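You operate a simulated robot arm through the tools that you are given. There is no shell and no other tool.

Carry out the task below with a simulated two-armed robot. There is one attempt and no reset: what you move stays moved.

Task
Wash the green mug and stand it in the dish rack.
Fine: wash it in the soapy water, rinse it under the tap, tip it out; tap off; then open the plug knob. Leave the other mug. Set down upright: what you pick out. What is to be rubbed or washed off counts as gone when no trace of it is left.

Only the result counts: the job must be done as asked and must still hold three seconds after the hand-in. Knocking over, shifting, dropping, spilling or breaking anything else fails it.

Robot
Two 7-joint arms with two-finger parallel grippers on one trunk, on a base that moves. Base frame: it is fixed to the floor where the robot stands at the start and does not move with it; the origin is under the middle of the robot, x ahead of it, y to its left, z up. Lengths are in m, angles in degrees, forces in N, time in s.
The left shoulder is at the start at [0.05, 0.161, 1.098], the right one opposite. With the tool pointing down near the work surface each hand reaches from about 0.2 to 0.68 m from the robot's upright axis, wherever it stands, measured 20 degrees to its own side. Places, roughly: brown mug, green mug [-2.5, -0.75, 1]; dish rack [-3.3, -0.2, 0.9]; plug knob [-3, -0.3, 0.9]; sink [-3, -0.6, 0.8]; tap lever [-3.2, -0.6, 1]. Payload 3.43 kg a hand.
Tool frame (each hand has its own): the origin (TCP) lies between the finger pads and is the grasp point; the fingertips stand 0.03 m ahead of it; z points along the fingers, y is the line along which they close. The gripper opens to 0.094 m. The fingers are 0.028 m wide and 0.01 m thick; the gripper's body (0.05 by 0.096 m) begins 0.055 m behind the TCP.
Orientation is that of the tool frame in the base frame, as a unit quaternion [w, x, y, z]. With the fingers straight down and closing along the base's y, the tool's x points along the base's -x, its y along +y and its z along -z.

Tools
- The arms move only by the tool step_arm. It takes "left_motion", "right_motion" or both (then of equal length, played together; a hand with none holds still); each is a list of rows, each an object of numbers (a shift or turn left out is 0, a gripper value left out holds the last): "dx", "dy", "dz": the shift along the tool's x, y, z in units of 200 mm (1.0 is 200 mm); "ax", "ay", "az": the turn, a rotation vector about the tool's x, y, z in units of 120 degrees (1.0 is 120 degrees). In form: [{"dx": .., "dy": .., "dz": .., "ax": .., "ay": .., "az": ..}, ...]. A call has 1 to 20 rows; each row is the pose to reach, as a shift and turn from the pose commanded when the call began, along the tool's axes at that moment. "left_hand" and "right_hand" are, for a hand that has rows, the closure, from 0 (fully open) to 1 (shut), set as the call begins (left out, the last holds). A call with a number of a shift or a turn outside -1 to 1 is refused whole. Each row takes 0.2 s and may step no farther than 0.05 m and 8.6 degrees from the row before; otherwise, or with a gripper value out of range, the whole call is refused. Where a pose cannot be reached the arm comes as near as it can. A force on the tool above 40 N (or 10 N above the force at the start of the call, whichever is more), or a blocked arm, ends the call early, and 0.2 s more pass. The fingers move at their own pace (about 0.045 m/s each) and stop on an object; they squeeze with about 38 N. The grip force told is the motor's: it shows also when the fingers shut on nothing. Time passes only in rows, and 0.2 s behind the last, so rows that repeat a pose let the fingers close. The reply holds the time, the measured pose of the TCP, the force on the tool along the base axes, the opening and the grip force, in the units named above and with some noise, with the torque about the TCP (base axes, N m) and any sound that the robot's microphone picked up.
- Cameras (640 x 400 px; columns grow to the right, rows downward): "scene" is now at [0.1258, -0.0102, 1.2567]; the picture's right is [-0.07, -1.00, 0.00], its down [-0.32, 0.02, -0.95] and it looks along [0.94, -0.06, -0.32] (base axes); focal length 214 px, centre (320, 200). "left" rides on the left gripper at [0.076, -0.014, -0.103] in its tool frame; the picture's right is [0.18, 0.98, 0.00], its down [-0.75, 0.14, -0.64] and it looks along [-0.63, 0.12, 0.77] (tool axes); focal length 243 px, centre (320, 200). "right" rides on the right gripper at [0.076, 0.014, -0.103] in its tool frame; the picture's right is [-0.18, 0.98, 0.00], its down [-0.75, -0.14, -0.64] and it looks along [-0.63, -0.12, 0.77] (tool axes); focal length 243 px, centre (320, 200). There is no depth. A picture from a camera that has moved, and an enlarged one, comes with that camera's place and axes in the base frame and with its lens. The place of the scene camera against the robot may be out by one fixed shift of up to 0.018 m in any direction.
- grab_frame(camera): a new picture of that camera. No time passes.
- slide_trunk(by): slides the trunk up (or, below 0, down) by that many m; the arms and the scene camera ride with it, the base frame stays. It gives what a move gives, with no picture.
- steer(legs): drives the robot by 1 to 6 legs, each [ahead, left, turn to the left] in m, m and degrees, along the robot's own axes; the way and the turn of a leg run together, so that a leg with both is an arc; at most 1.5 m and 180 degrees a leg. The arms and the cameras ride along, it lands a little off, and it stops where it bumps. It gives what a move gives.
- aim_head(pan, tilt): turns the head with the scene camera to pan (to the left, within 80 degrees either way) and tilt (down, from -29 to 69), counted from straight ahead of the robot. It gives what a move gives.
- zoom(camera, box): a new picture of the part [left, top, right, bottom] of that camera's present view, enlarged. No time passes.
- close_job(): hands the job in; it is judged then, once.

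Places have to be worked out from the pictures, the camera data and where the tool is seen. Open the grippers and draw the arms clear of the work before you hand the job in, unless the task says otherwise.

The tools are called after "Request:" by a JSON object that holds its "op" and its "data". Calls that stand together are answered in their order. step_arm: Moves the arms, as the interface text tells. Its arguments: {"type":"object","properties":{"left_motion":{"type":"array","items":{"type":"object","properties":{"dx":{"type":"number"},"dy":{"type":"number"},"dz":{"type":"number"},"ax":{"type":"number"},"ay":{"type":"number"},"az":{"type":"number"}}}},"left_hand":{"type":"number"},"right_motion":{"type":"array","items":{"type":"object","properties":{"dx":{"type":"number"},"dy":{"type":"number"},"dz":{"type":"number"},"ax":{"type":"number"},"ay":{"type":"number"},"az":{"type":"number"}}}},"right_hand":{"type":"number"}},"required":[]} The other tools are called the same way: slide_trunk (by) moves the trunk up or down; steer (legs) drives the base; aim_head (pan, tilt) turns the head that bears the scene camera; grab_frame (camera) takes a picture; zoom (camera, box) takes an enlarged picture of a part of a camera's view; close_job () hands the job in.

At the start:

```text
t: 0.0
left_position: [0.3111, 0.1572, 1.2059]
left_orientation: [0.0, -0.002, 1.0, -0.001]
left_contact_force: [0.5, -0.1, 0.9]
left_ft_torque: [0.0, 0.01, -0.03]
left_finger_gap: 0.0938
left_grip_force: 0.0
right_position: [0.3133, -0.1479, 1.2068]
right_orientation: [-0.001, 0.0, 1.0, 0.0]
right_contact_force: [0.9, -0.1, -0.5]
right_ft_torque: [0.02, -0.01, -0.02]
right_finger_gap: 0.0938
right_grip_force: 0.1
trunk travel left (down, up): [-0.125, 0.142]
robot x, y, heading: [0.0009, -0.002, -0.1]
head pan, tilt (commanded): [-3.8, 18.9]
```

scene: 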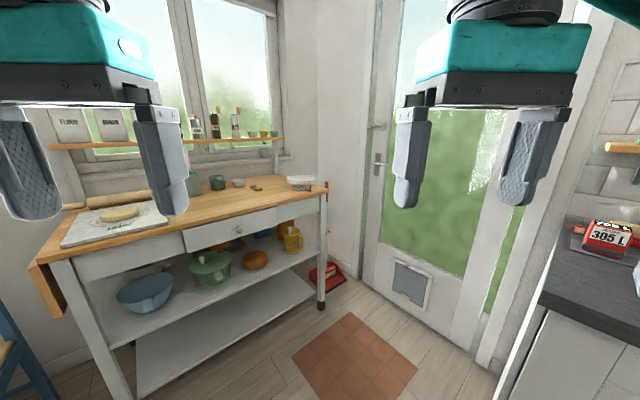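
right: 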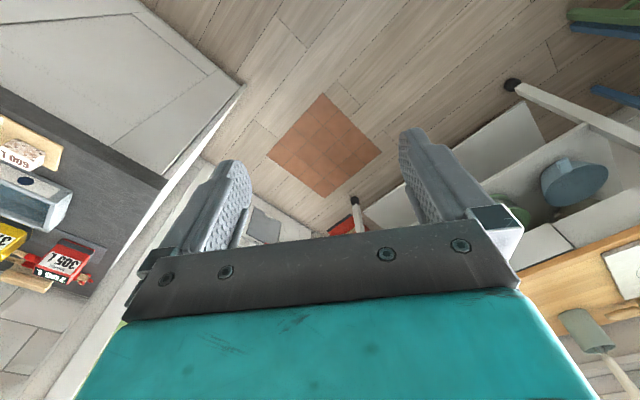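
left: 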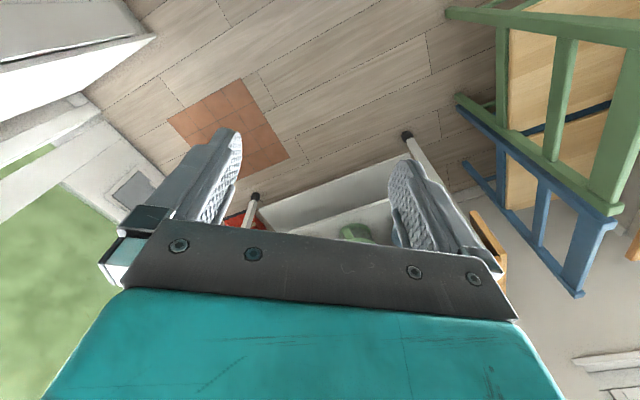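

The sink area lies behind the robot at about x=-3, so I look round first by panning the head to the right to see the worktop side.

Request:
{"op": "aim_head", "data": {"pan": -80, "tilt": 20}}

Request:
{"op": "grab_frame", "data": {"camera": "scene"}}

```text
t: 1.5
left_position: [0.3097, 0.1573, 1.2068]
left_orientation: [0.0, -0.002, 1.0, 0.0]
left_contact_force: [-0.8, -0.6, -0.3]
left_ft_torque: [0.0, -0.02, -0.03]
left_finger_gap: 0.0941
left_grip_force: 0.1
right_position: [0.3134, -0.1483, 1.2065]
right_orientation: [-0.001, 0.0, 1.0, 0.001]
right_contact_force: [0.2, -0.4, 0.1]
right_ft_torque: [-0.01, 0.02, -0.03]
right_finger_gap: 0.094
right_grip_force: 0.1
trunk travel left (down, up): [-0.125, 0.142]
robot x, y, heading: [-0.003, 0.0021, -0.2]
head pan, tilt (commanded): [-80.0, 20.0]
```

```text
taken
camera scene: at [0.049, -0.0957, 1.2549], right [-0.98, -0.17, 0.0], down [-0.06, 0.34, -0.94], along [0.16, -0.93, -0.34], focal length 214 px, centre (320, 200)
```

scene: 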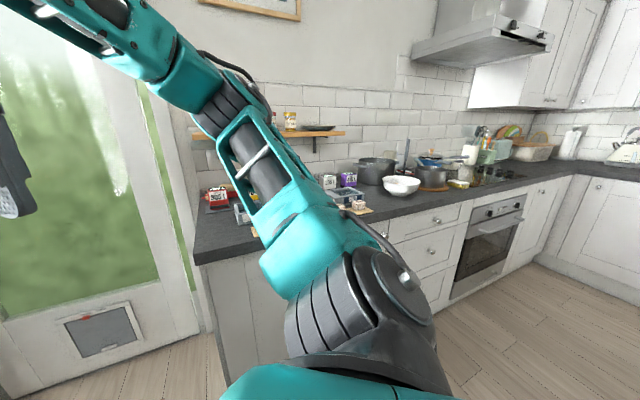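

The counter runs along the robot's right to a corner where the sink should be. I turn the robot to the right in place to face the sink side (−x).

Request:
{"op": "steer", "data": {"legs": [[0, 0, -90], [0, 0, -85]]}}

Request:
{"op": "aim_head", "data": {"pan": 0, "tilt": 15}}

Request:
{"op": "grab_frame", "data": {"camera": "scene"}}

```text
t: 9.4
left_position: [-0.3043, -0.1707, 1.2071]
left_orientation: [-0.001, 1.0, 0.023, 0.0]
left_contact_force: [0.2, 0.9, 0.1]
left_ft_torque: [0.03, 0.02, 0.0]
left_finger_gap: 0.0941
left_grip_force: 0.0
right_position: [-0.3188, 0.1345, 1.2062]
right_orientation: [0.001, 1.0, 0.021, 0.001]
right_contact_force: [0.0, 0.1, -0.4]
right_ft_torque: [-0.02, 0.02, 0.0]
right_finger_gap: 0.0938
right_grip_force: 0.1
trunk travel left (down, up): [-0.125, 0.142]
robot x, y, heading: [-0.0001, -0.001, -177.5]
head pan, tilt (commanded): [-80.0, 20.0]
```

```text
t: 11.0
left_position: [-0.3032, -0.1703, 1.2061]
left_orientation: [-0.001, 1.0, 0.022, 0.0]
left_contact_force: [0.4, -0.2, 0.0]
left_ft_torque: [0.0, 0.02, 0.0]
left_finger_gap: 0.094
left_grip_force: 0.1
right_position: [-0.319, 0.1352, 1.2059]
right_orientation: [0.001, 1.0, 0.021, 0.001]
right_contact_force: [-0.7, 0.5, 0.2]
right_ft_torque: [-0.01, -0.03, -0.04]
right_finger_gap: 0.0939
right_grip_force: 0.0
trunk travel left (down, up): [-0.125, 0.142]
robot x, y, heading: [-0.0022, -0.0024, -177.6]
head pan, tilt (commanded): [0.0, 15.0]
```

```text
taken
camera scene: at [-0.1405, -0.0095, 1.2631], right [-0.04, 1.0, 0.0], down [0.26, 0.01, -0.97], along [-0.97, -0.04, -0.26], focal length 214 px, centre (320, 200)
```

scene: 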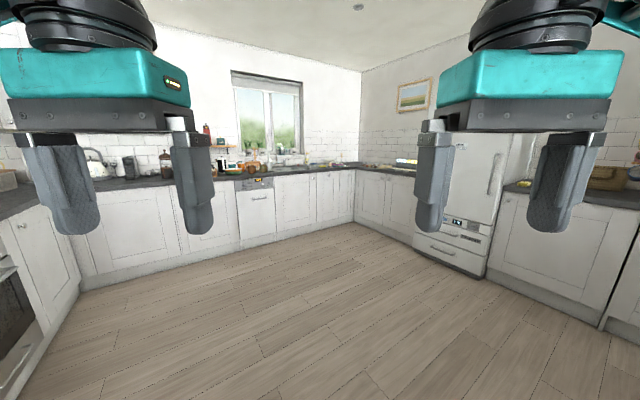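

The sink is below the window across the room. I zoom in on it before driving over.

Request:
{"op": "zoom", "data": {"camera": "scene", "box": [180, 110, 380, 235]}}

```text
3.20 times, centred on (280, 172) of scene
camera zoom: at [-0.1405, -0.0095, 1.2631], right [-0.04, 1.0, 0.0], down [0.26, 0.01, -0.97], along [-0.97, -0.04, -0.26], focal length 686 px, centre (448, 288)
```

zoom: 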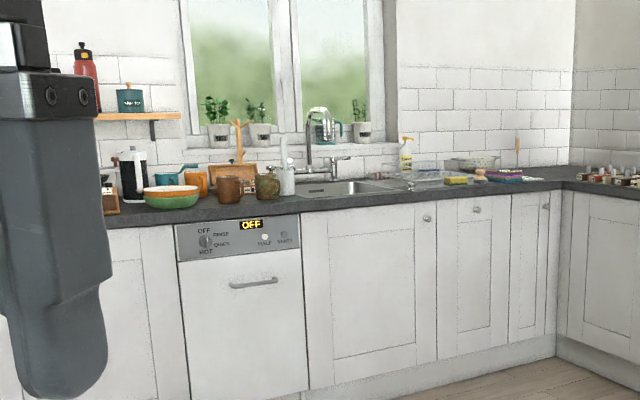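

The green mug stands right of the brown mug, left of the sink; the rack is to the right of the sink. I drive to about x=-1.85, y=-0.6 and look again.

Request:
{"op": "steer", "data": {"legs": [[0.94, 0.26, 0], [0.94, 0.26, -2.4]]}}

Request:
{"op": "aim_head", "data": {"pan": 0, "tilt": 25}}

Request:
{"op": "grab_frame", "data": {"camera": "scene"}}

```text
t: 20.7
left_position: [-2.1816, -0.7199, 1.2058]
left_orientation: [-0.001, 1.0, 0.0, 0.001]
left_contact_force: [-1.0, -0.7, -0.8]
left_ft_torque: [-0.01, -0.01, -0.01]
left_finger_gap: 0.094
left_grip_force: 0.0
right_position: [-2.1827, -0.4136, 1.207]
right_orientation: [0.0, 1.0, 0.0, 0.001]
right_contact_force: [-0.6, -0.1, 0.7]
right_ft_torque: [0.01, 0.0, -0.01]
right_finger_gap: 0.0939
right_grip_force: 0.0
trunk travel left (down, up): [-0.125, 0.142]
robot x, y, heading: [-1.8711, -0.5618, 180.4]
head pan, tilt (commanded): [0.0, 15.0]
```

```text
t: 21.4
left_position: [-2.1804, -0.7196, 1.2065]
left_orientation: [-0.001, 1.0, 0.001, 0.0]
left_contact_force: [0.7, 0.8, 0.3]
left_ft_torque: [0.03, 0.0, 0.03]
left_finger_gap: 0.0944
left_grip_force: 0.0
right_position: [-2.1843, -0.4147, 1.2066]
right_orientation: [0.0, 1.0, 0.0, 0.0]
right_contact_force: [0.0, -0.5, -0.3]
right_ft_torque: [0.01, 0.0, 0.01]
right_finger_gap: 0.0941
right_grip_force: 0.1
trunk travel left (down, up): [-0.125, 0.142]
robot x, y, heading: [-1.8693, -0.5604, 180.0]
head pan, tilt (commanded): [0.0, 25.0]
```

```text
taken
camera scene: at [-2.0099, -0.5666, 1.2469], right [0.0, 1.0, 0.0], down [0.42, 0.0, -0.91], along [-0.91, 0.0, -0.42], focal length 214 px, centre (320, 200)
```

scene: 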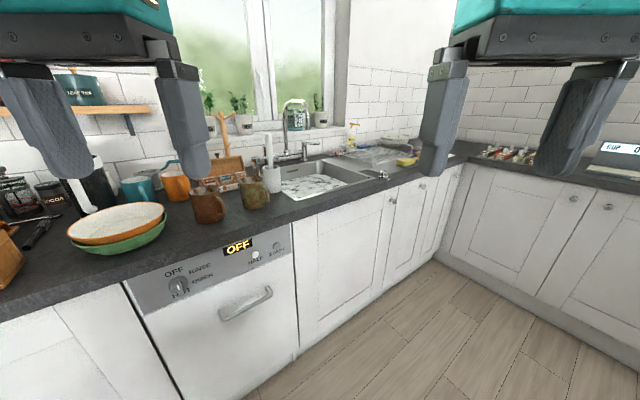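

Request:
{"op": "zoom", "data": {"camera": "scene", "box": [180, 80, 340, 230]}}

Request:
{"op": "zoom", "data": {"camera": "scene", "box": [260, 90, 440, 220]}}

```text
2.67 times, centred on (260, 155) of scene
camera zoom: at [-2.0099, -0.5666, 1.2469], right [0.0, 1.0, 0.0], down [0.42, 0.0, -0.91], along [-0.91, 0.0, -0.42], focal length 572 px, centre (480, 320)
```

zoom: 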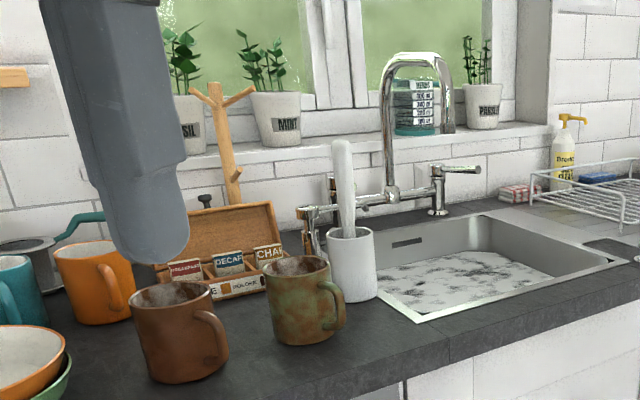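

```text
3.08 times, centred on (350, 155) of scene
camera zoom: at [-2.0099, -0.5666, 1.2469], right [0.0, 1.0, 0.0], down [0.42, 0.0, -0.91], along [-0.91, 0.0, -0.42], focal length 660 px, centre (228, 338)
```

zoom: 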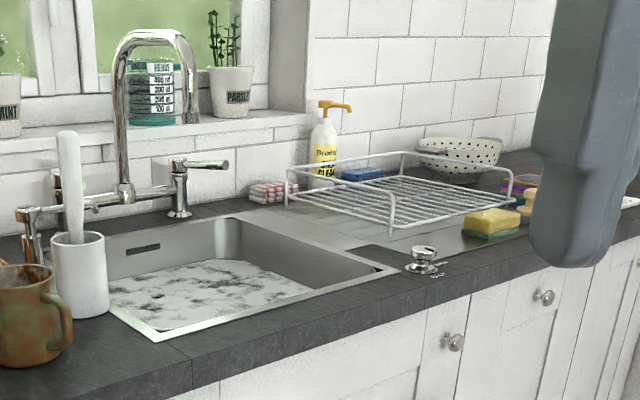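

The counter front edge runs at a slant in the base frame (about 36° off), so the robot must face heading ≈216°. I turn left 36° and shift right in front of the sink, keeping about 0.44 m from the counter edge.

Request:
{"op": "steer", "data": {"legs": [[0, 0, 36], [0.2, -0.65, 0]]}}

Request:
{"op": "aim_head", "data": {"pan": 0, "tilt": 35}}

Request:
{"op": "grab_frame", "data": {"camera": "scene"}}

Request:
{"op": "grab_frame", "data": {"camera": "left"}}

Request:
{"op": "grab_frame", "data": {"camera": "right"}}

```text
t: 29.5
left_position: [-2.5835, -0.4563, 1.2055]
left_orientation: [0.0, 0.948, 0.317, -0.001]
left_contact_force: [0.1, 0.1, 0.0]
left_ft_torque: [-0.02, 0.02, -0.01]
left_finger_gap: 0.094
left_grip_force: 0.0
right_position: [-2.7693, -0.2135, 1.2052]
right_orientation: [0.0, 0.949, 0.316, 0.002]
right_contact_force: [1.2, 0.2, -0.1]
right_ft_torque: [0.02, -0.02, -0.02]
right_finger_gap: 0.094
right_grip_force: 0.1
trunk travel left (down, up): [-0.125, 0.142]
robot x, y, heading: [-2.4311, -0.144, -143.2]
head pan, tilt (commanded): [0.0, 25.0]
```

```text
t: 30.2
left_position: [-2.5836, -0.4558, 1.207]
left_orientation: [-0.001, 0.948, 0.318, 0.0]
left_contact_force: [-0.2, -1.0, 1.2]
left_ft_torque: [0.01, -0.01, -0.01]
left_finger_gap: 0.0939
left_grip_force: 0.1
right_position: [-2.7685, -0.2137, 1.2065]
right_orientation: [0.001, 0.949, 0.316, 0.001]
right_contact_force: [0.6, -0.6, 0.1]
right_ft_torque: [0.0, -0.02, 0.03]
right_finger_gap: 0.0941
right_grip_force: 0.1
trunk travel left (down, up): [-0.125, 0.142]
robot x, y, heading: [-2.4302, -0.148, -143.0]
head pan, tilt (commanded): [0.0, 35.0]
```

```text
taken
camera scene: at [-2.5401, -0.2248, 1.2311], right [-0.6, 0.8, 0.0], down [0.46, 0.34, -0.82], along [-0.65, -0.49, -0.57], focal length 214 px, centre (320, 200)
```

scene: 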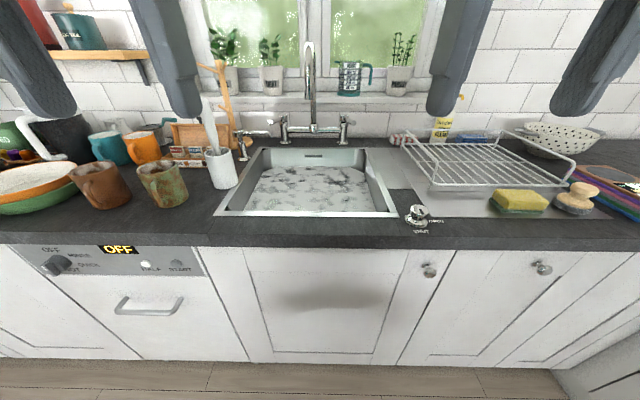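

```text
taken
camera left: at [-2.5321, -0.3981, 1.3086], right [0.74, -0.67, 0.0], down [-0.52, -0.57, 0.64], along [-0.43, -0.47, -0.77], focal length 243 px, centre (320, 200)
```

left: 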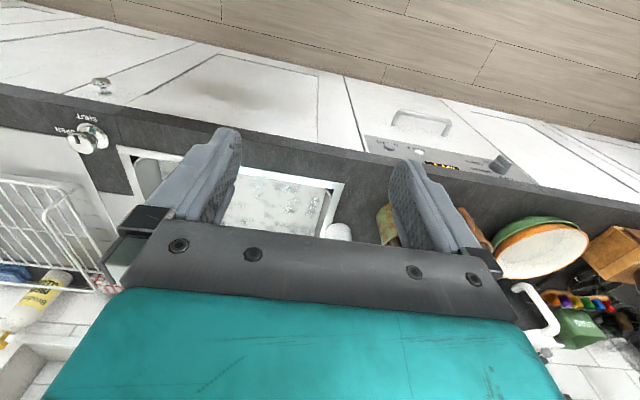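

```text
taken
camera right: at [-2.7006, -0.1798, 1.3089], right [0.44, -0.9, 0.0], down [-0.69, -0.34, 0.64], along [-0.57, -0.28, -0.77], focal length 243 px, centre (320, 200)
```

right: 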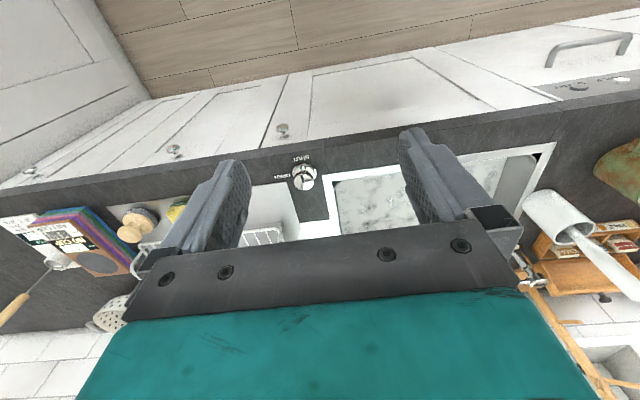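

Now squarely facing the counter. I zoom in on the mugs, the tap and the rack/plug knob.

Request:
{"op": "zoom", "data": {"camera": "scene", "box": [70, 110, 270, 235]}}

Request:
{"op": "zoom", "data": {"camera": "scene", "box": [220, 30, 400, 230]}}

Request:
{"op": "zoom", "data": {"camera": "scene", "box": [370, 100, 610, 250]}}

```text
3.20 times, centred on (170, 172) of scene
camera zoom: at [-2.5401, -0.2248, 1.2311], right [-0.6, 0.8, 0.0], down [0.46, 0.34, -0.82], along [-0.65, -0.49, -0.57], focal length 686 px, centre (800, 288)
```

zoom: 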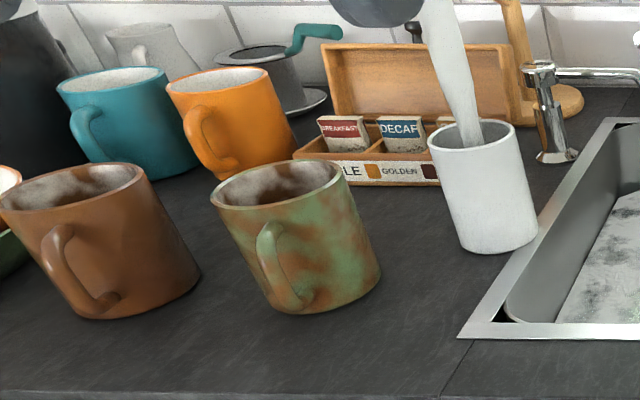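

```text
2.00 times, centred on (310, 130) of scene
camera zoom: at [-2.5401, -0.2248, 1.2311], right [-0.6, 0.8, 0.0], down [0.46, 0.34, -0.82], along [-0.65, -0.49, -0.57], focal length 429 px, centre (340, 340)
```

zoom: 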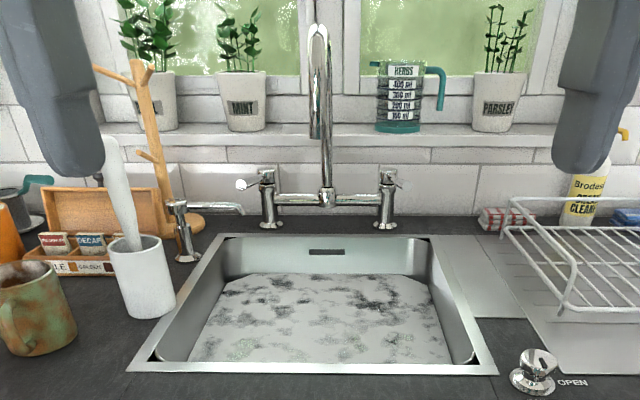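

```text
2.67 times, centred on (490, 175) of scene
camera zoom: at [-2.5401, -0.2248, 1.2311], right [-0.6, 0.8, 0.0], down [0.46, 0.34, -0.82], along [-0.65, -0.49, -0.57], focal length 572 px, centre (-133, 267)
```

zoom: 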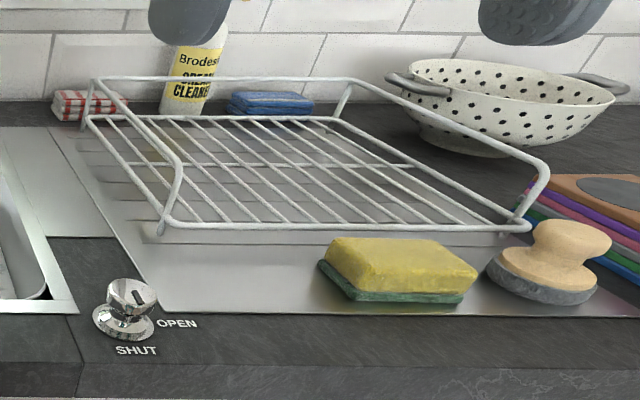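

The green mug's handle points roughly at the robot; sink, tap and rack are clear. Before driving nearer I look straight down to see how far the base reaches forward.

Request:
{"op": "aim_head", "data": {"pan": 0, "tilt": 69}}

Request:
{"op": "grab_frame", "data": {"camera": "scene"}}

```text
t: 31.2
left_position: [-2.5824, -0.4548, 1.2061]
left_orientation: [-0.001, 0.948, 0.318, 0.0]
left_contact_force: [0.0, -0.3, 0.0]
left_ft_torque: [0.04, 0.01, 0.0]
left_finger_gap: 0.0939
left_grip_force: 0.1
right_position: [-2.7701, -0.2138, 1.2081]
right_orientation: [0.0, 0.948, 0.317, 0.001]
right_contact_force: [1.1, -0.5, -0.7]
right_ft_torque: [0.04, 0.0, -0.05]
right_finger_gap: 0.0939
right_grip_force: 0.1
trunk travel left (down, up): [-0.125, 0.142]
robot x, y, heading: [-2.4325, -0.1454, -143.2]
head pan, tilt (commanded): [0.0, 68.8]
```

```text
taken
camera scene: at [-2.5144, -0.2055, 1.1874], right [-0.6, 0.8, 0.0], down [0.74, 0.56, -0.36], along [-0.29, -0.22, -0.93], focal length 214 px, centre (320, 200)
```

scene: 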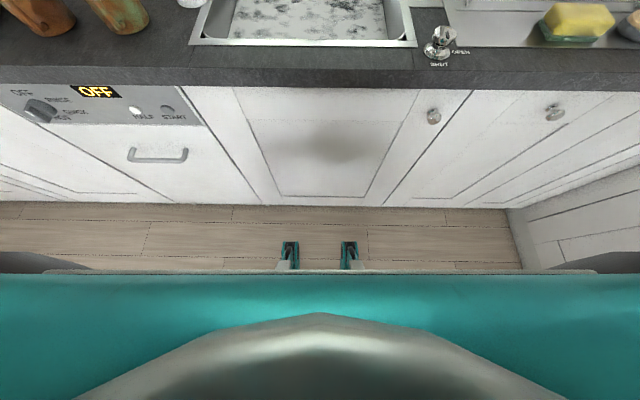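

The base leaves about 0.18 m of room before the cabinet. I square up by turning 1.8° right, then move 0.14 m nearer and 0.2 m left toward the mug.

Request:
{"op": "steer", "data": {"legs": [[0, 0, -1.8], [0.14, 0.2, 0]]}}

Request:
{"op": "aim_head", "data": {"pan": 10, "tilt": 45}}

Request:
{"op": "grab_frame", "data": {"camera": "scene"}}

Request:
{"op": "grab_frame", "data": {"camera": "left"}}

```text
t: 34.0
left_position: [-2.5919, -0.6947, 1.2056]
left_orientation: [0.0, 0.953, 0.302, 0.0]
left_contact_force: [0.2, -0.1, 0.3]
left_ft_torque: [0.03, 0.0, 0.0]
left_finger_gap: 0.094
left_grip_force: 0.1
right_position: [-2.7707, -0.4481, 1.2073]
right_orientation: [-0.001, 0.953, 0.302, 0.001]
right_contact_force: [-0.5, -0.5, -0.5]
right_ft_torque: [0.02, -0.03, 0.03]
right_finger_gap: 0.0937
right_grip_force: 0.0
trunk travel left (down, up): [-0.125, 0.142]
robot x, y, heading: [-2.4258, -0.3885, -145.2]
head pan, tilt (commanded): [0.0, 68.8]
```

```text
t: 34.9
left_position: [-2.5929, -0.6947, 1.2069]
left_orientation: [-0.001, 0.953, 0.302, -0.001]
left_contact_force: [-0.1, 0.2, -0.1]
left_ft_torque: [-0.04, 0.01, -0.02]
left_finger_gap: 0.094
left_grip_force: 0.0
right_position: [-2.7706, -0.4478, 1.2066]
right_orientation: [0.001, 0.953, 0.302, 0.001]
right_contact_force: [-0.5, 0.5, -0.5]
right_ft_torque: [0.04, -0.03, 0.0]
right_finger_gap: 0.0937
right_grip_force: 0.2
trunk travel left (down, up): [-0.125, 0.142]
robot x, y, heading: [-2.4328, -0.3885, -145.0]
head pan, tilt (commanded): [10.0, 45.0]
```

```text
taken
camera scene: at [-2.5261, -0.4728, 1.2162], right [-0.71, 0.71, 0.0], down [0.5, 0.5, -0.71], along [-0.5, -0.5, -0.71], focal length 214 px, centre (320, 200)
```

scene: 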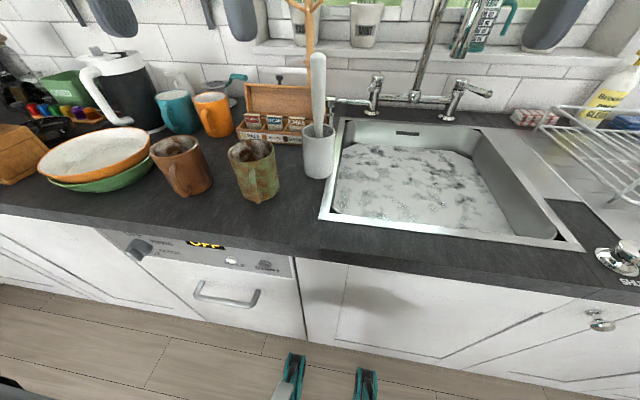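

```text
taken
camera left: at [-2.5385, -0.6392, 1.3086], right [0.72, -0.7, 0.0], down [-0.53, -0.55, 0.64], along [-0.45, -0.46, -0.77], focal length 243 px, centre (320, 200)
```

left: 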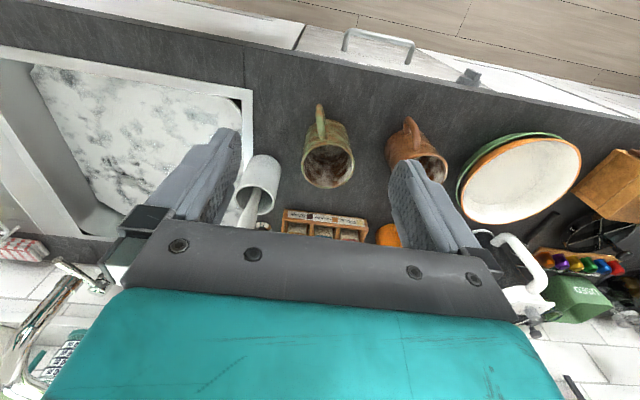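

The left hand camera shows the mug centred between the fingers' columns, with its handle toward the robot. I zoom both views to fix the mug's position and study the tap levers.

Request:
{"op": "zoom", "data": {"camera": "left", "box": [230, 70, 430, 250]}}

Request:
{"op": "zoom", "data": {"camera": "scene", "box": [340, 0, 520, 130]}}

Request:
{"op": "zoom", "data": {"camera": "scene", "box": [140, 80, 360, 220]}}

```text
2.22 times, centred on (330, 160) of left
camera zoom: at [-2.5385, -0.6392, 1.3086], right [0.72, -0.7, 0.0], down [-0.53, -0.55, 0.64], along [-0.45, -0.46, -0.77], focal length 539 px, centre (298, 289)
```

zoom: 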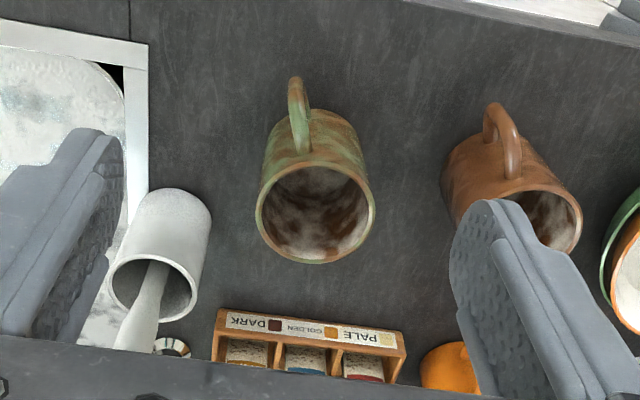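

```text
3.08 times, centred on (430, 65) of scene
camera zoom: at [-2.5261, -0.4728, 1.2162], right [-0.71, 0.71, 0.0], down [0.5, 0.5, -0.71], along [-0.5, -0.5, -0.71], focal length 660 px, centre (-18, 615)
```

zoom: 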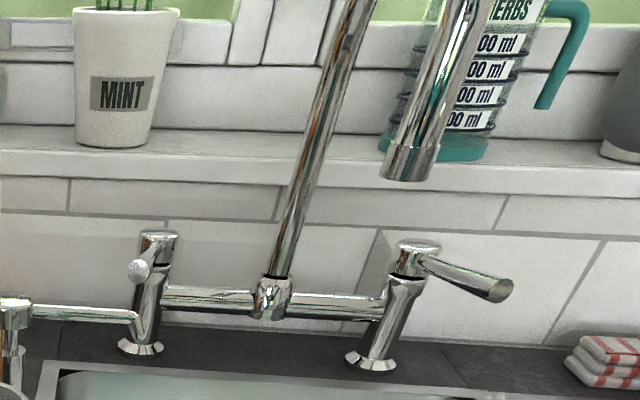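

```text
2.86 times, centred on (250, 150) of scene
camera zoom: at [-2.5261, -0.4728, 1.2162], right [-0.71, 0.71, 0.0], down [0.5, 0.5, -0.71], along [-0.5, -0.5, -0.71], focal length 613 px, centre (520, 343)
```

zoom: 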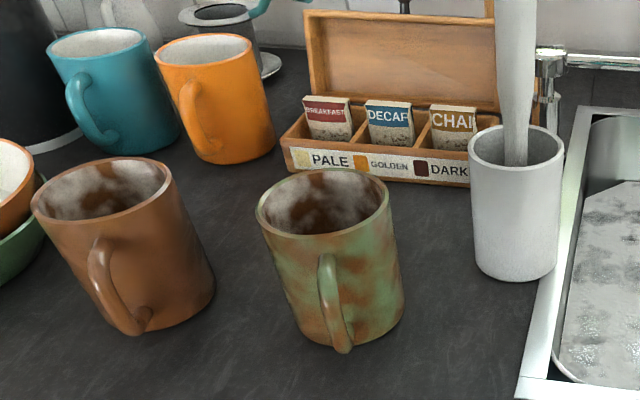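

I judge the mug centre near (-2.665,-0.787), rim about z=1.0, diameter about 0.082. I move the left hand horizontally over it to triangulate more exactly.

Request:
{"op": "step_arm", "data": {"left_motion": [{"dx": -0.187, "dy": 0.056}, {"dx": -0.373, "dy": 0.112}, {"dx": -0.56, "dy": 0.1675}, {"dx": -0.56, "dy": 0.1675}], "left_hand": 0}}

Request:
{"op": "grab_frame", "data": {"camera": "left"}}

Request:
{"op": "grab_frame", "data": {"camera": "scene"}}

```text
t: 35.9
left_position: [-2.6625, -0.7887, 1.2057]
left_orientation: [0.0, 0.953, 0.303, 0.0]
left_contact_force: [-0.1, -0.3, -0.2]
left_ft_torque: [0.0, -0.01, 0.03]
left_finger_gap: 0.0943
left_grip_force: 0.1
right_position: [-2.7701, -0.4469, 1.2068]
right_orientation: [0.0, 0.953, 0.301, 0.001]
right_contact_force: [-0.4, 0.1, 0.4]
right_ft_torque: [0.0, 0.0, 0.02]
right_finger_gap: 0.0941
right_grip_force: 0.0
trunk travel left (down, up): [-0.125, 0.142]
robot x, y, heading: [-2.4282, -0.3848, -145.1]
head pan, tilt (commanded): [10.0, 45.0]
```

```text
taken
camera left: at [-2.6096, -0.7324, 1.307], right [0.72, -0.7, 0.0], down [-0.53, -0.55, 0.64], along [-0.45, -0.46, -0.77], focal length 243 px, centre (320, 200)
```

left: 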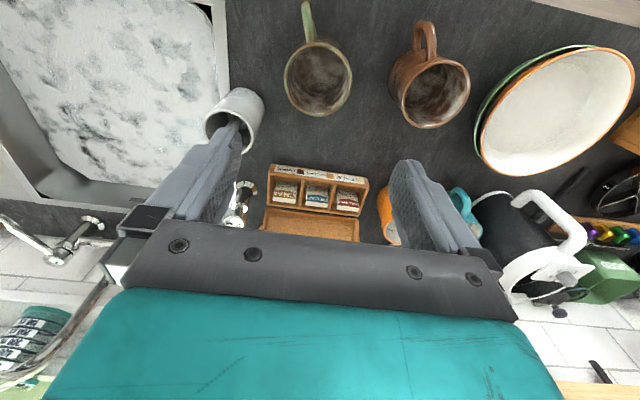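

```text
taken
camera scene: at [-2.526, -0.4728, 1.2163], right [-0.71, 0.71, 0.0], down [0.5, 0.5, -0.71], along [-0.5, -0.5, -0.71], focal length 214 px, centre (320, 200)
```

scene: 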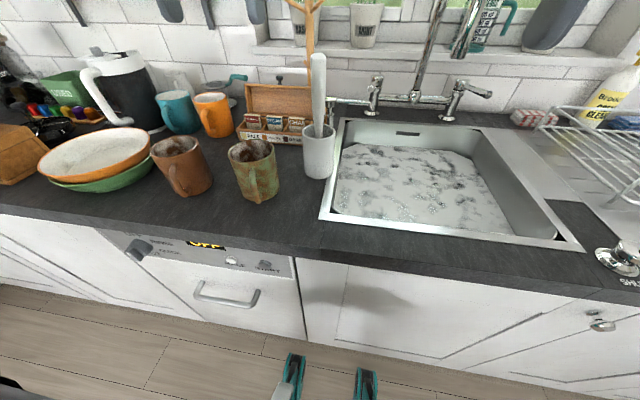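

Request:
{"op": "zoom", "data": {"camera": "left", "box": [230, 0, 430, 125]}}

```text
3.20 times, centred on (330, 62) of left
camera zoom: at [-2.6096, -0.7324, 1.307], right [0.72, -0.7, 0.0], down [-0.53, -0.55, 0.64], along [-0.45, -0.46, -0.77], focal length 776 px, centre (288, 640)
```

zoom: 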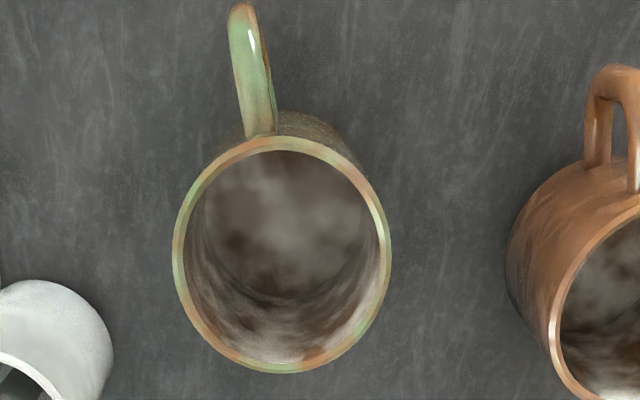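

Triangulation puts the rim centre at about (-2.661,-0.785), z≈1.005, diameter ≈0.08. I pitch the left hand 45° forward while backing off to a pre-grasp point on the 45° approach line.

Request:
{"op": "step_arm", "data": {"left_motion": [{"dx": 0.0735, "dy": -0.002, "dz": 0.115, "ay": -0.0625}, {"dx": 0.147, "dy": -0.004, "dz": 0.2295, "ay": -0.125}, {"dx": 0.2205, "dy": -0.0055, "dz": 0.344, "ay": -0.1875}, {"dx": 0.294, "dy": -0.007, "dz": 0.459, "ay": -0.25}, {"dx": 0.3675, "dy": -0.009, "dz": 0.574, "ay": -0.3125}, {"dx": 0.441, "dy": -0.011, "dz": 0.6885, "ay": -0.375}, {"dx": 0.441, "dy": -0.011, "dz": 0.6885, "ay": -0.375}]}}

Request:
{"op": "grab_frame", "data": {"camera": "left"}}

Request:
{"op": "grab_frame", "data": {"camera": "scene"}}

```text
t: 37.5
left_position: [-2.6217, -0.746, 1.0912]
left_orientation: [0.115, 0.88, 0.28, -0.365]
left_contact_force: [-0.3, -0.2, -0.6]
left_ft_torque: [0.02, -0.02, -0.01]
left_finger_gap: 0.0939
left_grip_force: 0.1
left hand out of reach, approached as far as the arm can: row 6, 7
right_position: [-2.7707, -0.4459, 1.2065]
right_orientation: [0.001, 0.954, 0.301, 0.0]
right_contact_force: [-0.6, 1.0, -0.4]
right_ft_torque: [-0.02, 0.01, -0.05]
right_finger_gap: 0.094
right_grip_force: 0.0
trunk travel left (down, up): [-0.125, 0.142]
robot x, y, heading: [-2.4283, -0.3892, -144.9]
head pan, tilt (commanded): [10.0, 45.0]
```

```text
taken
camera left: at [-2.5274, -0.6607, 1.1086], right [0.67, -0.73, -0.13], down [0.02, -0.16, 0.99], along [-0.74, -0.67, -0.1], focal length 243 px, centre (320, 200)
```

left: 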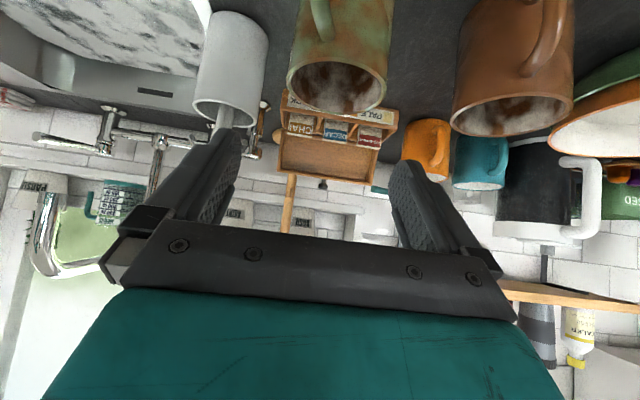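

```text
taken
camera scene: at [-2.5259, -0.4729, 1.2163], right [-0.71, 0.71, 0.0], down [0.5, 0.5, -0.71], along [-0.5, -0.5, -0.71], focal length 214 px, centre (320, 200)
```

scene: 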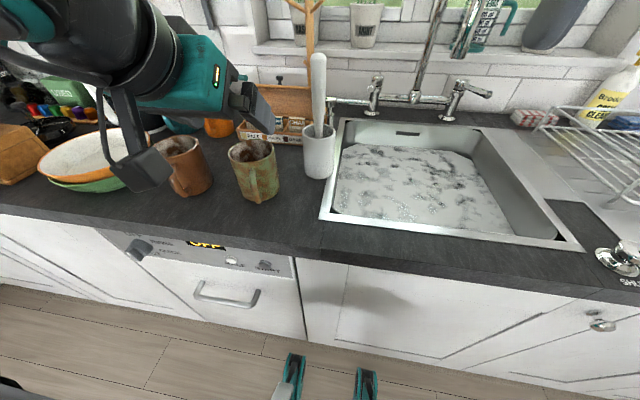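

That point is too close to the body for a 45° pitch, so I back the base off 0.12 m to give the left arm room.

Request:
{"op": "steer", "data": {"legs": [[-0.12, 0, 0]]}}

Request:
{"op": "step_arm", "data": {"left_motion": [{"dz": 0}]}}

```text
t: 38.7
left_position: [-2.5247, -0.6772, 1.0912]
left_orientation: [0.115, 0.88, 0.281, -0.365]
left_contact_force: [0.3, -0.2, 0.7]
left_ft_torque: [0.02, 0.02, 0.01]
left_finger_gap: 0.094
left_grip_force: 0.2
right_position: [-2.6741, -0.3791, 1.2062]
right_orientation: [0.001, 0.953, 0.302, 0.0]
right_contact_force: [0.2, 0.0, 0.3]
right_ft_torque: [-0.02, 0.02, 0.01]
right_finger_gap: 0.0939
right_grip_force: 0.0
trunk travel left (down, up): [-0.125, 0.142]
robot x, y, heading: [-2.333, -0.3228, -145.0]
head pan, tilt (commanded): [10.0, 45.0]
```

```text
t: 39.1
left_position: [-2.5257, -0.6787, 1.0908]
left_orientation: [0.115, 0.881, 0.28, -0.365]
left_contact_force: [1.1, -0.7, -0.3]
left_ft_torque: [0.01, 0.02, 0.0]
left_finger_gap: 0.0941
left_grip_force: 0.1
right_position: [-2.6735, -0.3802, 1.2055]
right_orientation: [0.001, 0.954, 0.301, 0.0]
right_contact_force: [-0.8, 0.7, -0.5]
right_ft_torque: [0.0, 0.01, 0.01]
right_finger_gap: 0.0937
right_grip_force: 0.1
trunk travel left (down, up): [-0.125, 0.142]
robot x, y, heading: [-2.3317, -0.3237, -144.9]
head pan, tilt (commanded): [10.0, 45.0]
```

The arm now holds a clean 45° pitch at (-2.525,-0.678,1.091). I move to the pre-grasp point on the approach line, 0.12 m short of the grasp.

Request:
{"op": "step_arm", "data": {"left_motion": [{"dx": -0.076, "dy": 0.0155, "dz": 0.1305}, {"dx": -0.153, "dy": 0.031, "dz": 0.261}, {"dx": -0.229, "dy": 0.0465, "dz": 0.3915}, {"dx": -0.229, "dy": 0.0465, "dz": 0.3915}]}}

Request:
{"op": "grab_frame", "data": {"camera": "left"}}

Request:
{"op": "grab_frame", "data": {"camera": "scene"}}

```text
t: 40.1
left_position: [-2.5942, -0.7391, 1.0657]
left_orientation: [0.115, 0.88, 0.28, -0.365]
left_contact_force: [0.4, -0.3, 0.0]
left_ft_torque: [-0.01, 0.03, -0.03]
left_finger_gap: 0.0939
left_grip_force: 0.0
right_position: [-2.6743, -0.3803, 1.2058]
right_orientation: [0.0, 0.953, 0.302, 0.001]
right_contact_force: [-0.3, 0.9, -0.5]
right_ft_torque: [0.02, 0.01, 0.0]
right_finger_gap: 0.094
right_grip_force: 0.1
trunk travel left (down, up): [-0.125, 0.142]
robot x, y, heading: [-2.3319, -0.3225, -145.0]
head pan, tilt (commanded): [10.0, 45.0]
```

```text
taken
camera left: at [-2.4991, -0.6535, 1.0847], right [0.67, -0.73, -0.13], down [0.02, -0.16, 0.99], along [-0.74, -0.67, -0.1], focal length 243 px, centre (320, 200)
```

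left: 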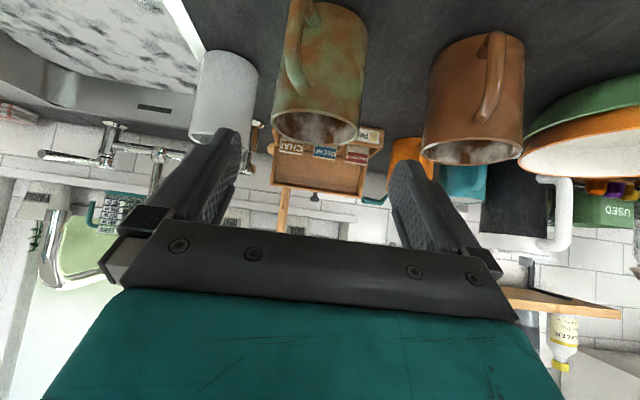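

```text
taken
camera scene: at [-2.4301, -0.4053, 1.2163], right [-0.71, 0.71, 0.0], down [0.5, 0.5, -0.71], along [-0.5, -0.5, -0.71], focal length 214 px, centre (320, 200)
```

scene: 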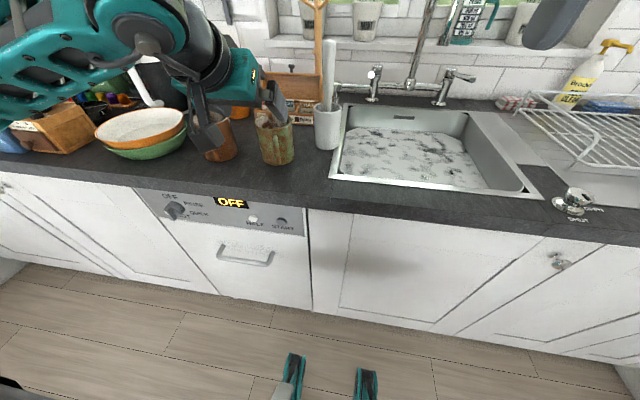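

The 0.12 m-ahead point projects to about (320,108) in the hand image, which lies on the mug's axis just below its rim. I zoom once to confirm before advancing.

Request:
{"op": "zoom", "data": {"camera": "left", "box": [220, 0, 420, 180]}}

```text
2.22 times, centred on (320, 90) of left
camera zoom: at [-2.4991, -0.6535, 1.0847], right [0.67, -0.73, -0.13], down [0.02, -0.16, 0.99], along [-0.74, -0.67, -0.1], focal length 539 px, centre (320, 444)
```

zoom: 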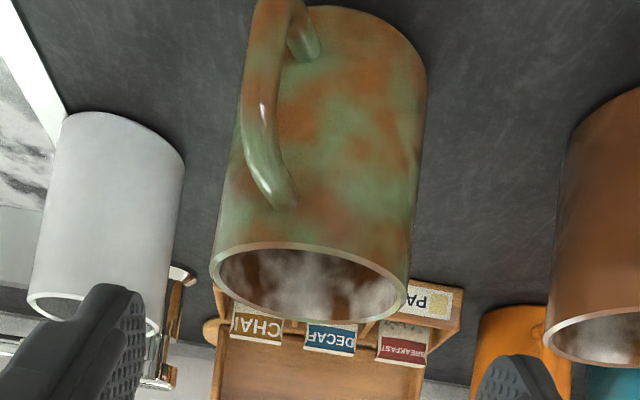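

Lateral offset is about 2 mm and the height about 18 mm below the rim, so I advance along the tool axis by 0.09 m first.

Request:
{"op": "step_arm", "data": {"left_motion": [{"dz": 0.15}, {"dz": 0.3}, {"dz": 0.45}, {"dz": 0.45}]}}

Request:
{"op": "grab_frame", "data": {"camera": "left"}}

Request:
{"op": "zoom", "data": {"camera": "scene", "box": [160, 40, 360, 190]}}

```text
t: 41.1
left_position: [-2.6452, -0.7731, 1.0041]
left_orientation: [0.115, 0.88, 0.281, -0.364]
left_contact_force: [-0.5, -0.4, -0.5]
left_ft_torque: [-0.02, -0.01, 0.0]
left_finger_gap: 0.094
left_grip_force: 0.0
right_position: [-2.6729, -0.3797, 1.2067]
right_orientation: [0.001, 0.953, 0.302, 0.001]
right_contact_force: [0.8, -0.5, -0.8]
right_ft_torque: [0.03, -0.03, -0.02]
right_finger_gap: 0.0939
right_grip_force: 0.0
trunk travel left (down, up): [-0.125, 0.142]
robot x, y, heading: [-2.3321, -0.3209, -144.9]
head pan, tilt (commanded): [10.0, 45.0]
```

```text
taken
camera left: at [-2.5508, -0.6886, 1.0226], right [0.67, -0.73, -0.13], down [0.02, -0.16, 0.99], along [-0.74, -0.67, -0.1], focal length 243 px, centre (320, 200)
```

left: 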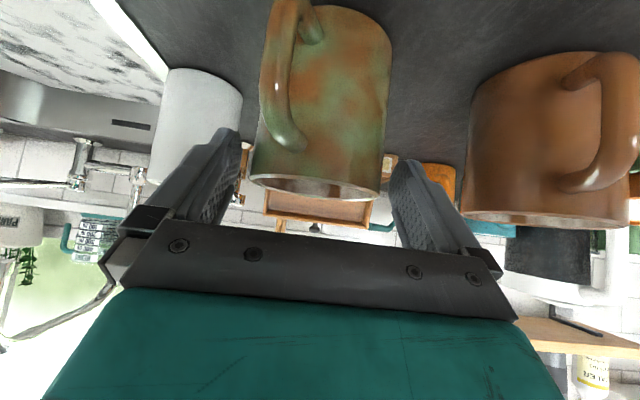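

```text
2.67 times, centred on (260, 115) of scene
camera zoom: at [-2.4301, -0.4053, 1.2163], right [-0.71, 0.71, 0.0], down [0.5, 0.5, -0.71], along [-0.5, -0.5, -0.71], focal length 572 px, centre (480, 427)
```

zoom: 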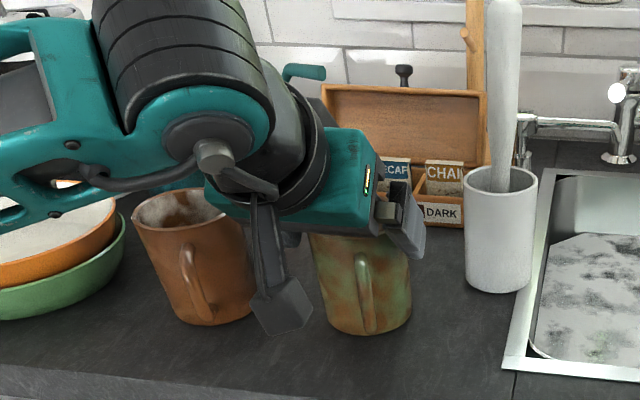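

The mug sits evenly between the fingers. I advance the last 0.03 m and then close the gripper.

Request:
{"op": "step_arm", "data": {"left_motion": [{"dz": 0.075}, {"dz": 0.15}, {"dz": 0.15}]}}

Request:
{"op": "grab_frame", "data": {"camera": "left"}}

```text
t: 41.9
left_position: [-2.6621, -0.7855, 0.9824]
left_orientation: [0.116, 0.88, 0.281, -0.365]
left_contact_force: [0.0, -0.7, 0.5]
left_ft_torque: [-0.03, -0.02, -0.02]
left_finger_gap: 0.0937
left_grip_force: 0.1
right_position: [-2.6753, -0.3798, 1.2071]
right_orientation: [0.0, 0.954, 0.301, 0.001]
right_contact_force: [0.2, -0.6, 0.3]
right_ft_torque: [0.04, -0.03, 0.03]
right_finger_gap: 0.0938
right_grip_force: 0.1
trunk travel left (down, up): [-0.125, 0.142]
robot x, y, heading: [-2.3329, -0.3213, -144.9]
head pan, tilt (commanded): [10.0, 45.0]
```

```text
taken
camera left: at [-2.5677, -0.7007, 1.0012], right [0.67, -0.73, -0.13], down [0.02, -0.16, 0.99], along [-0.74, -0.67, -0.1], focal length 243 px, centre (320, 200)
```

left: 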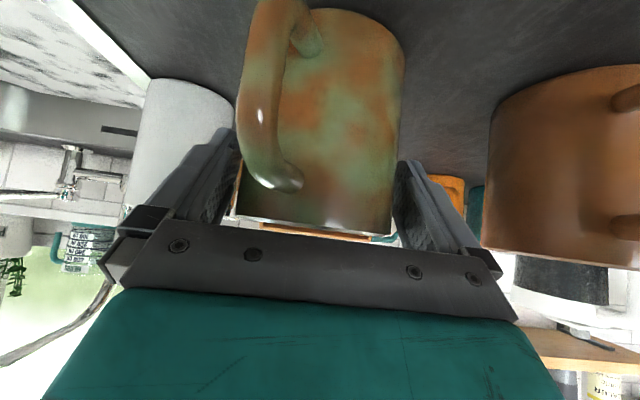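

Both fingers straddle the body with no contact force. I close the gripper on the mug.

Request:
{"op": "step_arm", "data": {"left_motion": [{"dz": 0}, {"dz": 0}, {"dz": 0}, {"dz": 0}], "left_hand": 1}}

Request:
{"op": "grab_frame", "data": {"camera": "left"}}

```text
t: 42.9
left_position: [-2.6617, -0.7848, 0.9827]
left_orientation: [0.115, 0.881, 0.281, -0.364]
left_contact_force: [-0.7, -0.5, -0.6]
left_ft_torque: [-0.08, -0.03, -0.02]
left_finger_gap: 0.0807
left_grip_force: 37.8
right_position: [-2.6743, -0.3799, 1.2055]
right_orientation: [0.001, 0.954, 0.301, 0.001]
right_contact_force: [0.0, 0.2, -0.3]
right_ft_torque: [0.01, 0.05, 0.0]
right_finger_gap: 0.094
right_grip_force: 0.0
trunk travel left (down, up): [-0.125, 0.142]
robot x, y, heading: [-2.3354, -0.3213, -144.7]
head pan, tilt (commanded): [10.0, 45.0]
```

```text
taken
camera left: at [-2.5676, -0.7007, 1.0012], right [0.67, -0.73, -0.13], down [0.02, -0.16, 0.99], along [-0.74, -0.67, -0.1], focal length 243 px, centre (320, 200)
```

left: 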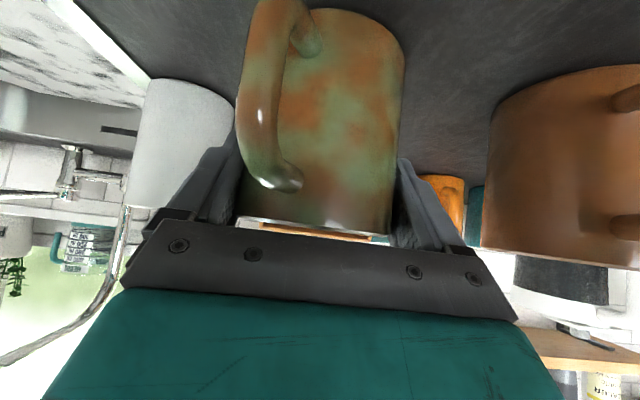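

The grip is firm (gap 0.081 m, 38 N). I lift the mug straight up 0.12 m.

Request:
{"op": "step_arm", "data": {"left_motion": [{"dx": -0.053, "dz": -0.053}, {"dx": -0.16, "dz": -0.16}, {"dx": -0.29, "dz": -0.29}, {"dx": -0.424, "dz": -0.424}, {"dx": -0.424, "dz": -0.424}]}}

Request:
{"op": "grab_frame", "data": {"camera": "scene"}}

Request:
{"op": "grab_frame", "data": {"camera": "left"}}

```text
t: 44.1
left_position: [-2.6608, -0.7856, 1.1023]
left_orientation: [0.116, 0.88, 0.282, -0.364]
left_contact_force: [0.5, 0.5, -2.0]
left_ft_torque: [0.0, 0.01, -0.01]
left_finger_gap: 0.0806
left_grip_force: 37.6
right_position: [-2.6736, -0.3806, 1.2072]
right_orientation: [0.0, 0.953, 0.302, 0.002]
right_contact_force: [0.5, -0.1, -0.2]
right_ft_torque: [0.02, -0.02, 0.01]
right_finger_gap: 0.0939
right_grip_force: 0.1
trunk travel left (down, up): [-0.125, 0.142]
robot x, y, heading: [-2.3302, -0.321, -144.8]
head pan, tilt (commanded): [10.0, 45.0]
```

```text
taken
camera scene: at [-2.4303, -0.4056, 1.2162], right [-0.71, 0.71, 0.0], down [0.5, 0.5, -0.71], along [-0.5, -0.5, -0.71], focal length 214 px, centre (320, 200)
```

scene: 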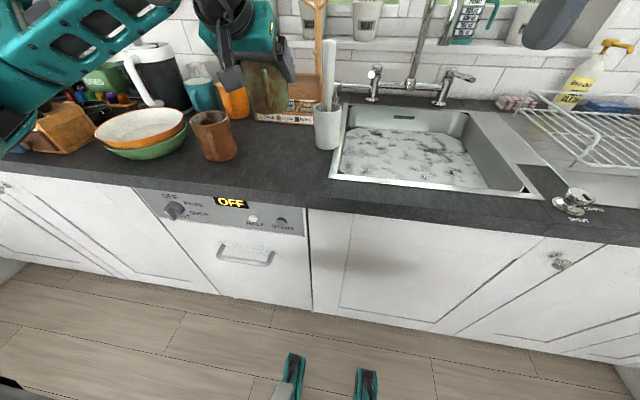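

```text
taken
camera left: at [-2.5667, -0.701, 1.1216], right [0.67, -0.73, -0.13], down [0.02, -0.16, 0.99], along [-0.74, -0.67, -0.1], focal length 243 px, centre (320, 200)
```

left: 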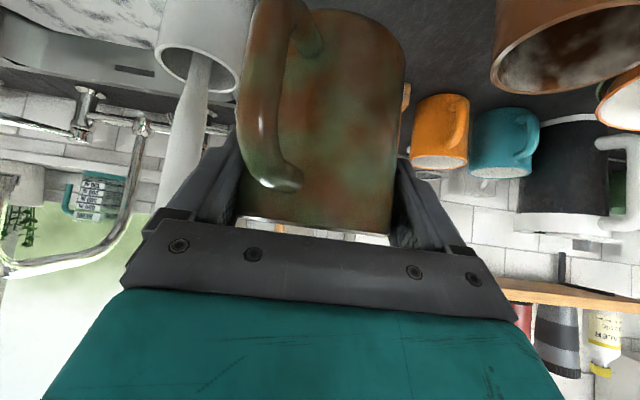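

The mug is lifted cleanly. I back the base 0.13 m to clear the brush cup and then shift 0.19 m right toward the sink.

Request:
{"op": "steer", "data": {"legs": [[-0.13, 0, 0], [0, -0.19, 0]]}}

Request:
{"op": "step_arm", "data": {"left_motion": [{"dy": -0.17}, {"dy": -0.34}, {"dy": -0.52}, {"dy": -0.7}, {"dy": -0.7}]}}

Request:
{"op": "aim_head", "data": {"pan": 0, "tilt": 35}}

Request:
{"op": "grab_frame", "data": {"camera": "scene"}}

```text
t: 47.2
left_position: [-2.663, -0.5565, 1.1016]
left_orientation: [0.114, 0.881, 0.279, -0.365]
left_contact_force: [0.5, 0.0, -1.9]
left_ft_torque: [-0.02, -0.01, -0.02]
left_finger_gap: 0.0804
left_grip_force: 38.4
right_position: [-2.6764, -0.1515, 1.2059]
right_orientation: [0.001, 0.954, 0.3, 0.001]
right_contact_force: [0.0, 0.6, -0.2]
right_ft_torque: [-0.03, -0.02, 0.04]
right_finger_gap: 0.094
right_grip_force: 0.2
trunk travel left (down, up): [-0.125, 0.142]
robot x, y, heading: [-2.3346, -0.0928, -145.1]
head pan, tilt (commanded): [10.0, 45.0]
```

```text
t: 48.5
left_position: [-2.7448, -0.4442, 1.103]
left_orientation: [0.114, 0.881, 0.279, -0.364]
left_contact_force: [0.3, 0.3, -1.4]
left_ft_torque: [-0.01, -0.01, 0.0]
left_finger_gap: 0.0805
left_grip_force: 38.2
right_position: [-2.6761, -0.1522, 1.2063]
right_orientation: [0.0, 0.954, 0.301, 0.002]
right_contact_force: [-0.6, 1.3, -0.4]
right_ft_torque: [-0.01, 0.0, 0.0]
right_finger_gap: 0.0941
right_grip_force: 0.1
trunk travel left (down, up): [-0.125, 0.142]
robot x, y, heading: [-2.3351, -0.0923, -144.7]
head pan, tilt (commanded): [10.0, 45.0]
```

```text
t: 49.2
left_position: [-2.7447, -0.4434, 1.1042]
left_orientation: [0.114, 0.881, 0.28, -0.364]
left_contact_force: [0.4, -1.1, -2.1]
left_ft_torque: [-0.02, 0.01, 0.0]
left_finger_gap: 0.0805
left_grip_force: 38.2
right_position: [-2.6755, -0.152, 1.2067]
right_orientation: [0.0, 0.954, 0.301, 0.001]
right_contact_force: [-1.8, 0.5, 0.4]
right_ft_torque: [0.03, 0.02, 0.02]
right_finger_gap: 0.094
right_grip_force: 0.0
trunk travel left (down, up): [-0.125, 0.142]
robot x, y, heading: [-2.3349, -0.0924, -145.0]
head pan, tilt (commanded): [0.0, 35.0]
```

```text
taken
camera scene: at [-2.4463, -0.1713, 1.231], right [-0.57, 0.82, 0.0], down [0.47, 0.33, -0.82], along [-0.67, -0.47, -0.57], focal length 214 px, centre (320, 200)
```

scene: 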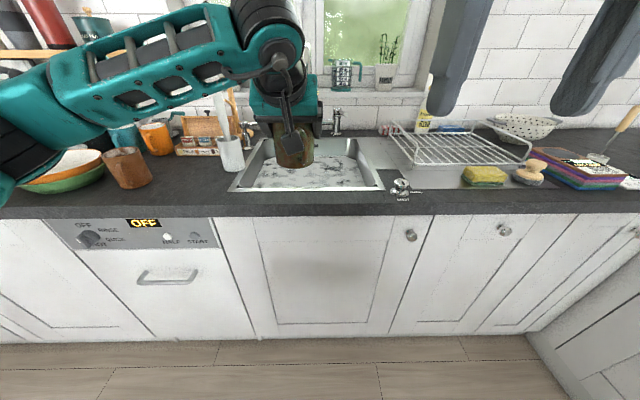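

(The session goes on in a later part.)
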